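You operate a simulated robot arm through the tools that you are given. There is no shell and no other tool. Be economical: measure what you need, move in short steps, check, and stop when the job is done.

Carry out the task below with a simulated robot arm. There is one attempt and no reset: what you move stays moved.

JOB
Press the press plunger two times.
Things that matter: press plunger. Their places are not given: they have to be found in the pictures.

The check looks at the end state, three seconds after you hand in, the way a careful person would. Anything else that was tipped, shoved, dropped, spilled or broken makes it a failure.

ROBOT AND FRAMES
A 6-joint arm with a two-finger parallel gripper, fixed in place. Base frame: the origin is at the foot of the arm, x ahead of it, y to its left, z up. Lengths are in m, angles in rad, forces in N, time in s.
Its first joint turns from -1.257 to 1.257 rad. Payload 0.65 kg.
The tool frame sits at the grasp point between the pads (the TCP): z along the fingers, y along the line on which they close. The tips reach 0.025 m beyond it. The gripper opens to 0.076 m. The fingers are 0.018 m wide and 0.01 m thick; the gripper's body (0.036 by 0.078 m) begins 0.045 m behind the TCP.
Orientation is that of the tool frame in the base frame, as a unit quaternion [w, x, y, z]. With the fingers straight down and closing along the base's y, the tool's x points along the base's -x, its y along +y and its z along -z.

CONTROLS
- The arm moves only by the tool step_arm. Its arguments are lists of equal length, an entry for each row: "delta_pos": the shift along the tool's x, y, z in m, a list of three; "angular": the turn, a rotation vector about the tool's x, y, z in rad, a list of three; "gripper": the finger opening in m, from 0 to 0.076. In form: {"delta_pos": [[x, y, z], ...], "angular": [[wx, wy, wz], ...], "gripper": [gripper, ...]}. A call has 1 to 8 rows; each row shifts and turns the commanded pose from where the row before left it, along the tool's axes as they then stand. Each row takes 0.2 s and may step no farther than 0.05 m and 0.15 rad from the row before; otherwise, or with a gripper value out of range, the whole call is refused. A pose out of reach is approached as far as the arm can. The call stops where the force on the tool passes 40 N (or 10 N more than at its start, if that is more) or the arm is blocked; 0.2 s more then pass. The fingers move at their own pace (about 0.108 m/s each) and stop on an object; they squeeze with about 35 N. The grip force told is the motor's: it shows also when the fingers shut on nothing. Time passes only in rows, and 0.2 s behind the last, so rows that do not move let the fingers close. It gives the time, the measured TCP pose, the force on the tool (base axes), the opening and the grip force at its end, in the units of the frame above (readings bear some noise).
- Cameras (640 x 400 px; columns grow to the right, rows downward): "scene" is fixed at [0.0669, 0.2778, 0.4436]; the picture's right is [-0.67, -0.74, 0.00], its down [-0.23, 0.21, -0.95] and it looks along [0.70, -0.64, -0.31] (base axes); focal length 236 px, centre (320, 200). "wrist" rides on the gripper at [-0.028, 0, -0.045] in the tool frame; the picture's right is [0.00, -1.00, 0.00], its down [0.97, 0.00, -0.24] and it looks along [0.24, 0.00, 0.97] (tool axes); focal length 218 px, centre (320, 200).
- grab_frame(camera): a new picture of that camera. The clock stands still meanwhile.
- measure_at(camera, pixels): for up to 12 pixels [column, row] of the newest picture of that camera ("zoom" is the newest enlarged one), the place [x, y, z] in the base frame of the surface seen there, good to about 0.002 m, but the place of the scene camera against the robot may be out by one fixed shift of up to 0.018 m in any direction. The clock stands still meanwhile.
- zoom(camera, box): a new picture of the part [left, top, right, bottom] of that camera's present view, enlarged. The clock stands still meanwhile.
- finish_job(): hands the job in; it is judged then, once.

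Keep the steps short. Do not move on a guess: measure, check each grasp and each placing, and mend mistakes. In all there are 60 turns and 22 pictures (those below and enlarged ones count). Leave the gripper open and the arm clear of the work at the hand-in unless told otherwise, and finish with a single line.

The tools are called as a command line: name --argument value ..., lists and objects as JSON in quotes. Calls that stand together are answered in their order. step_arm: Moves the arm, as the interface text tells. Its arguments: {"type":"object","properties":{"delta_pos":{"type":"array","items":{"type":"array","items":{"type":"number"}}},"angular":{"type":"array","items":{"type":"array","items":{"type":"number"}}},"gripper":{"type":"array","items":{"type":"number"}}},"required":["delta_pos","angular","gripper"]} The other tools are called the same way: grab_frame (camera) takes a picture; measure_at (camera, pixels) gives the place of the surface under pixels of a picture; zoom (camera, box) takes an enlarged picture of a part of a camera's view; finish_job () hands the job in.

At the start:

```text
time_s: 0.0
ee_pos: [0.2027, 0.1174, 0.3658]
ee_rot: [0.001, -0.001, 1.0, 0.0]
contact_force: [-0.1, -0.1, 0.4]
opening: 0.076
grip_force: 0.0
```

scene: 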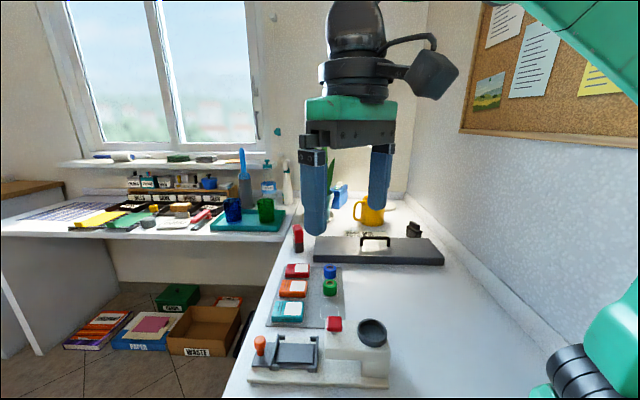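
wrist: 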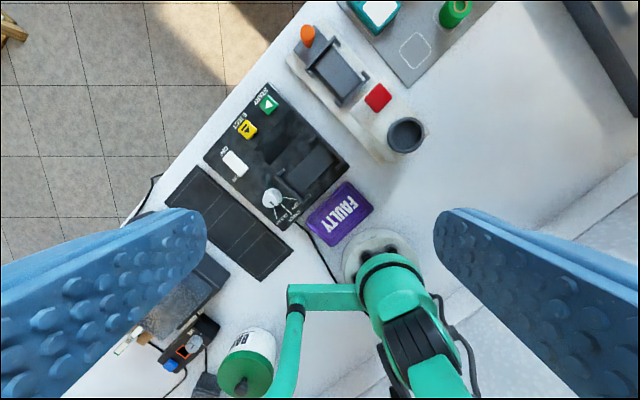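

I see a device at scene (320,355) with an orange knob, a red button and a dark round part. I'll zoom in on it to tell which one is the plunger.

zoom --camera "scene" --box '[230, 250, 430, 400]'

zoom --camera "wrist" --box '[270, 0, 510, 170]'

```text
2.67 times, centred on (330, 325) of scene
```

zoom: 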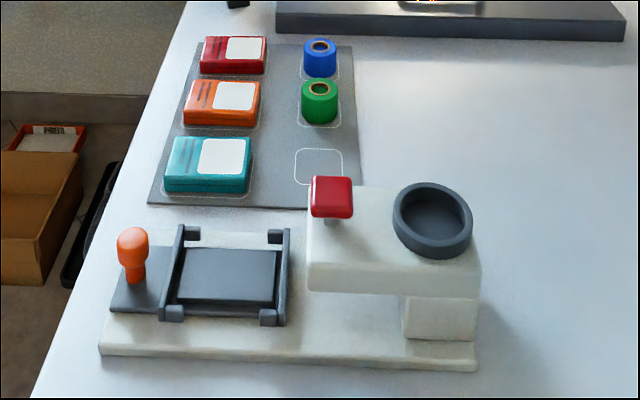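

```text
2.35 times, centred on (390, 85) of wrist
```

zoom: 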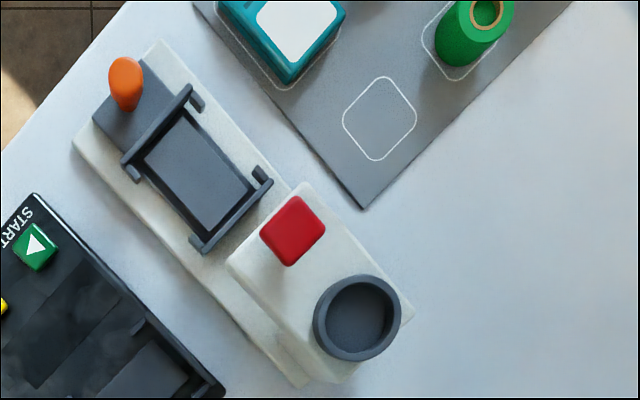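

The red square cap on a stem, over the press head, is the plunger. The orange knob is the carriage handle and the dark ring is a dish. I'll measure the cap and its surroundings from the wrist and the scene cameras.

measure_at --camera "wrist" --pixels '[[379, 96], [368, 96], [390, 97], [379, 87], [379, 106], [405, 135], [390, 112], [307, 35], [392, 90], [366, 104], [372, 117]]'

measure_at --camera "scene" --pixels '[[334, 321], [334, 327], [350, 338], [371, 333], [260, 345]]'

```text
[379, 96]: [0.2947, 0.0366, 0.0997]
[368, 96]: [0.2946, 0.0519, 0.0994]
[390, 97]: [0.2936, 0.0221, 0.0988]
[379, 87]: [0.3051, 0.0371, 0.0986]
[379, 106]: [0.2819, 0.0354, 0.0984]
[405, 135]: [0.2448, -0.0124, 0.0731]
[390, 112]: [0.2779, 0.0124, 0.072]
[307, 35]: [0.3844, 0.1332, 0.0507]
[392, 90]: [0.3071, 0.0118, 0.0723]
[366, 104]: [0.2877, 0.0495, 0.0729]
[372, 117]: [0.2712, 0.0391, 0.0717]
```

```text
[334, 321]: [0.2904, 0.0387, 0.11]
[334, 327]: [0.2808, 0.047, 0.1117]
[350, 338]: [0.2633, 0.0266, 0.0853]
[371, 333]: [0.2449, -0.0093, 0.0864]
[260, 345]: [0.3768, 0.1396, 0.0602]
```

The heights don't fit a work surface at 0.098, so I'll measure the table beside the device with both cameras.

measure_at --camera "wrist" --pixels '[[460, 120], [480, 90], [410, 45], [345, 60], [310, 90]]'

measure_at --camera "scene" --pixels '[[420, 340], [400, 300], [300, 350], [345, 290]]'

```text
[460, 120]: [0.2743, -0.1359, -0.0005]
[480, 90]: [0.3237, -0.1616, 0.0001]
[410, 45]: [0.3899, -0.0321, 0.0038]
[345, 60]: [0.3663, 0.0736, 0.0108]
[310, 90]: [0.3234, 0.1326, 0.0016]
```

```text
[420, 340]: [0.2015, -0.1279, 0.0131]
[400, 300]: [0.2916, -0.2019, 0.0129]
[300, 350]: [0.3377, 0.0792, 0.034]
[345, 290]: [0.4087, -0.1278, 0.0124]
```

By the wrist camera the table is at z≈0 and the cap centre is (0.294, 0.0365, 0.099). The scene camera's offset is roughly +0.012 in z. I'll shut the fingers and move above the cap, keeping the tips about 0.05 over it.

step_arm --delta_pos '[[-0.0305, -0.027, 0], [-0.0305, -0.027, 0], [-0.0303, -0.027, 0], [0, 0, 0.045], [0, 0, 0.045], [0, 0, 0.045], [0, 0, 0.045], [0, 0, 0]]' --angular '[[0, 0, 0], [0, 0, 0], [0, 0, 0], [0, 0, 0], [0, 0, 0], [0, 0, 0], [0, 0, 0], [0, 0, 0]]' --gripper '[0, 0, 0, 0, 0, 0, 0, 0]'

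grab_frame --camera "wrist"

zoom --camera "scene" --box '[230, 240, 430, 400]'

```text
time_s: 1.8
ee_pos: [0.2928, 0.0352, 0.1849]
ee_rot: [0.0, 0.0, 1.0, 0.0]
contact_force: [-0.3, 0.0, -0.1]
opening: 0.0002
grip_force: 23.6
```

```text
17 pictures are left
```

wrist: 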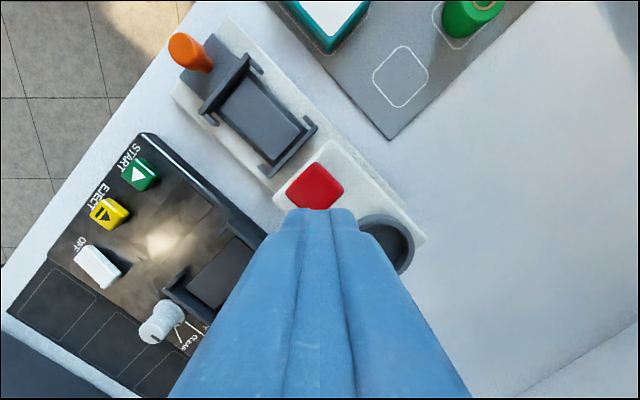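

```text
2.50 times, centred on (330, 320) of scene
```

zoom: 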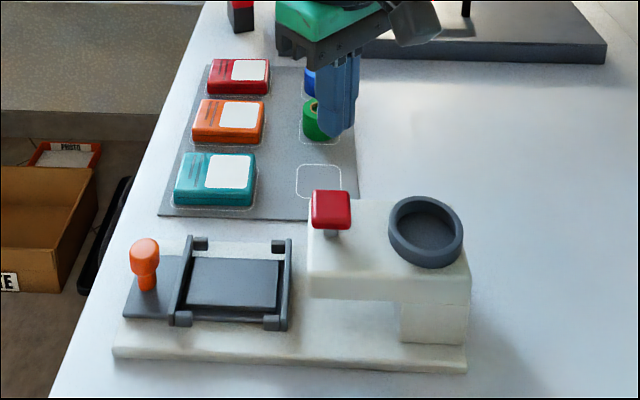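

The wrist view shows the cap at (315,186), partly hidden by the fingers. I'll re-measure it up close.

measure_at --camera "wrist" --pixels '[[315, 186], [290, 187], [341, 187], [320, 165], [320, 204], [335, 160], [405, 222]]'

measure_at --camera "zoom" --pixels '[[330, 208], [335, 132], [340, 100]]'

```text
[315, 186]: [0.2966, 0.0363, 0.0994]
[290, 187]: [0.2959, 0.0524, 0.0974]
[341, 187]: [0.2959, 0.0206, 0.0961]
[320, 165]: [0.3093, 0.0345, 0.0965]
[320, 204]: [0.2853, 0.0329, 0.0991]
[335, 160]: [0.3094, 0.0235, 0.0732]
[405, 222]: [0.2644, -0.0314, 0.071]
```

```text
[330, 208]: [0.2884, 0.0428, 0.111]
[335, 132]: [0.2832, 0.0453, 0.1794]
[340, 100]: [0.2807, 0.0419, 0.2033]
```

The cap centre is about (0.2945, 0.0365) and its top is at z 0.099. The tips are now at about 0.160. I'll nudge over the centre and go down to about 6 mm above the cap.

step_arm --delta_pos '[[-0.0017, 0.0012, 0.02], [0, 0, 0.02], [0, 0, 0.014], [0, 0, 0]]' --angular '[[0, 0, 0], [0, 0, 0], [0, 0, 0], [0, 0, 0]]' --gripper '[0, 0, 0, 0]'

zoom --camera "scene" --box '[270, 270, 400, 370]'

```text
time_s: 2.8
ee_pos: [0.2958, 0.0361, 0.1311]
ee_rot: [0.0, -0.001, 1.0, 0.0]
contact_force: [0.3, -0.8, 0.7]
opening: 0.0
grip_force: 24.0
```

```text
4.00 times, centred on (335, 320) of scene
```

zoom: 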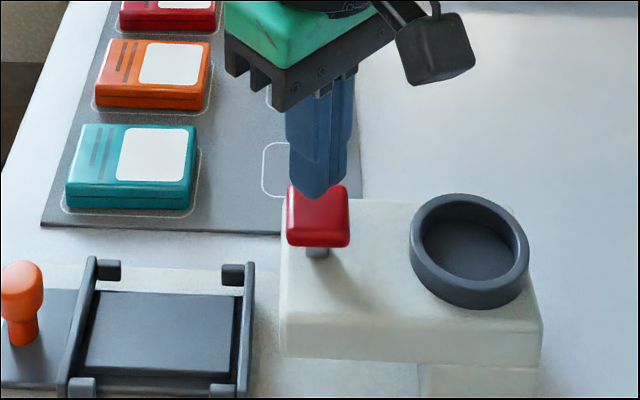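

The tips are right over the cap. I'll press down in 3 mm steps and watch the force.

step_arm --delta_pos '[[0, 0, 0.003], [0, 0, 0.003], [0, 0, 0.003], [0, 0, 0.003], [0, 0, 0]]' --angular '[[0, 0, 0], [0, 0, 0], [0, 0, 0], [0, 0, 0], [0, 0, 0]]' --gripper '[0, 0, 0, 0, 0]'

```text
time_s: 4.0
ee_pos: [0.2959, 0.0368, 0.1214]
ee_rot: [-0.001, 0.0, 1.0, 0.0]
contact_force: [-0.4, -0.3, 1.3]
opening: 0.0
grip_force: 23.8
```

The tips are at about 0.096 and the force is just starting (1.3 N). I'll keep pressing.

step_arm --delta_pos '[[0, 0, 0.003], [0, 0, 0.003], [0, 0, 0.002], [0, 0, 0]]' --angular '[[0, 0, 0], [0, 0, 0], [0, 0, 0], [0, 0, 0]]' --gripper '[0, 0, 0, 0]'

zoom --camera "scene" --box '[270, 270, 400, 370]'

```text
time_s: 5.0
ee_pos: [0.2963, 0.0373, 0.1132]
ee_rot: [0.0, 0.0, 1.0, 0.001]
contact_force: [-5.1, 3.9, 27.6]
opening: 0.0
grip_force: 23.9
```

```text
4.00 times, centred on (335, 320) of scene
```

zoom: 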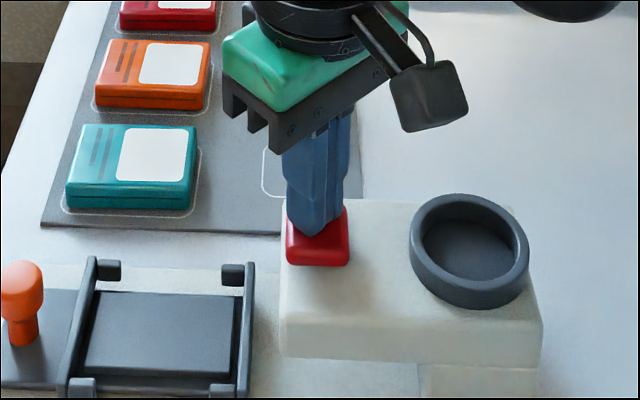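

The cap is now down on the head and the force has jumped to 28 N, so the plunger is at its stop. That is press one. I'll lift clear and check that the cap springs back.

step_arm --delta_pos '[[0, 0, -0.008], [0, 0, -0.012], [0, 0, 0], [0, 0, 0]]' --angular '[[0, 0, 0], [0, 0, 0], [0, 0, 0], [0, 0, 0]]' --gripper '[0, 0, 0, 0]'

zoom --camera "scene" --box '[270, 270, 400, 370]'

```text
time_s: 6.0
ee_pos: [0.2947, 0.0364, 0.1303]
ee_rot: [0.0, 0.0, 1.0, 0.0]
contact_force: [1.1, -0.9, 0.7]
opening: 0.0
grip_force: 23.6
```

```text
4.00 times, centred on (335, 320) of scene
```

zoom: 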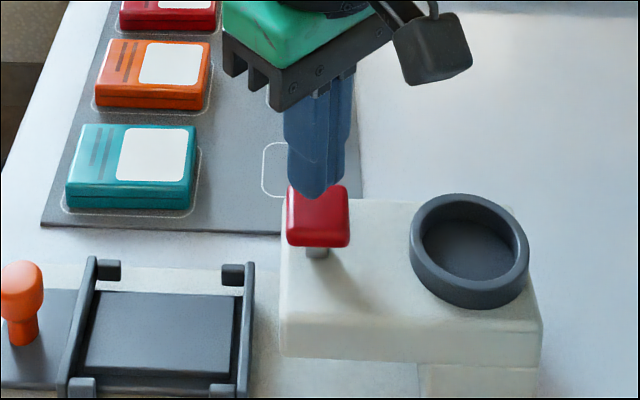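

The cap sprang back fully and nothing else moved. Now I'll make the second press with the same stroke.

step_arm --delta_pos '[[0, 0, 0.005], [0, 0, 0.004], [0, 0, 0.003], [0, 0, 0.003], [0, 0, 0.003], [0, 0, 0.002], [0, 0, 0]]' --angular '[[0, 0, 0], [0, 0, 0], [0, 0, 0], [0, 0, 0], [0, 0, 0], [0, 0, 0], [0, 0, 0]]' --gripper '[0, 0, 0, 0, 0, 0, 0]'

zoom --camera "scene" --box '[270, 270, 400, 370]'

```text
time_s: 7.6
ee_pos: [0.2955, 0.0367, 0.1129]
ee_rot: [0.0, 0.001, 1.0, 0.001]
contact_force: [-3.7, 5.4, 22.5]
opening: 0.0004
grip_force: 23.5
```

```text
4.00 times, centred on (335, 320) of scene
```

zoom: 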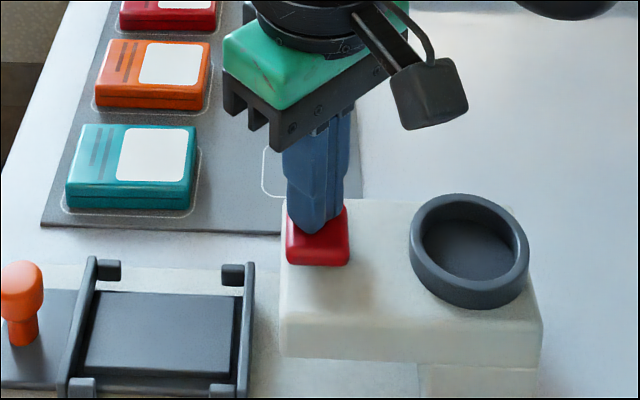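

The second press also went to the stop, at the same depth with 22.5 N. I'll lift straight up well clear, then open the gripper.

step_arm --delta_pos '[[0, 0, -0.01], [0, 0, -0.03], [0, 0, -0.04], [0, 0, -0.04], [0, 0, -0.04], [0, 0, 0], [0, 0, 0]]' --angular '[[0, 0, 0], [0, 0, 0], [0, 0, 0], [0, 0, 0], [0, 0, 0], [0, 0, 0], [0, 0, 0]]' --gripper '[0, 0, 0, 0, 0.076, 0.076, 0.076]'

grab_frame --camera "scene"

```text
time_s: 9.2
ee_pos: [0.2964, 0.0363, 0.273]
ee_rot: [0.001, 0.0, 1.0, -0.001]
contact_force: [-0.1, -0.2, -0.9]
opening: 0.0758
grip_force: 0.0
```

```text
11 pictures are left
```

scene: 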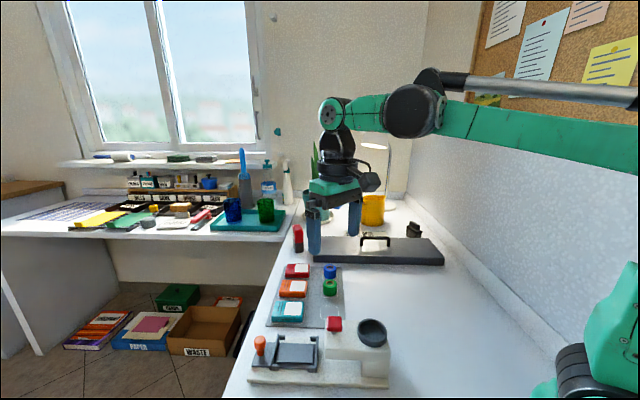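

The cap is back up, nothing else moved, the gripper is open and the arm is clear. I'll hand in.

finish_job

```text
The job is handed in.
```

I pressed the press plunger (the red cap) down to its stop twice, and it sprang back up after each press; nothing else was disturbed.
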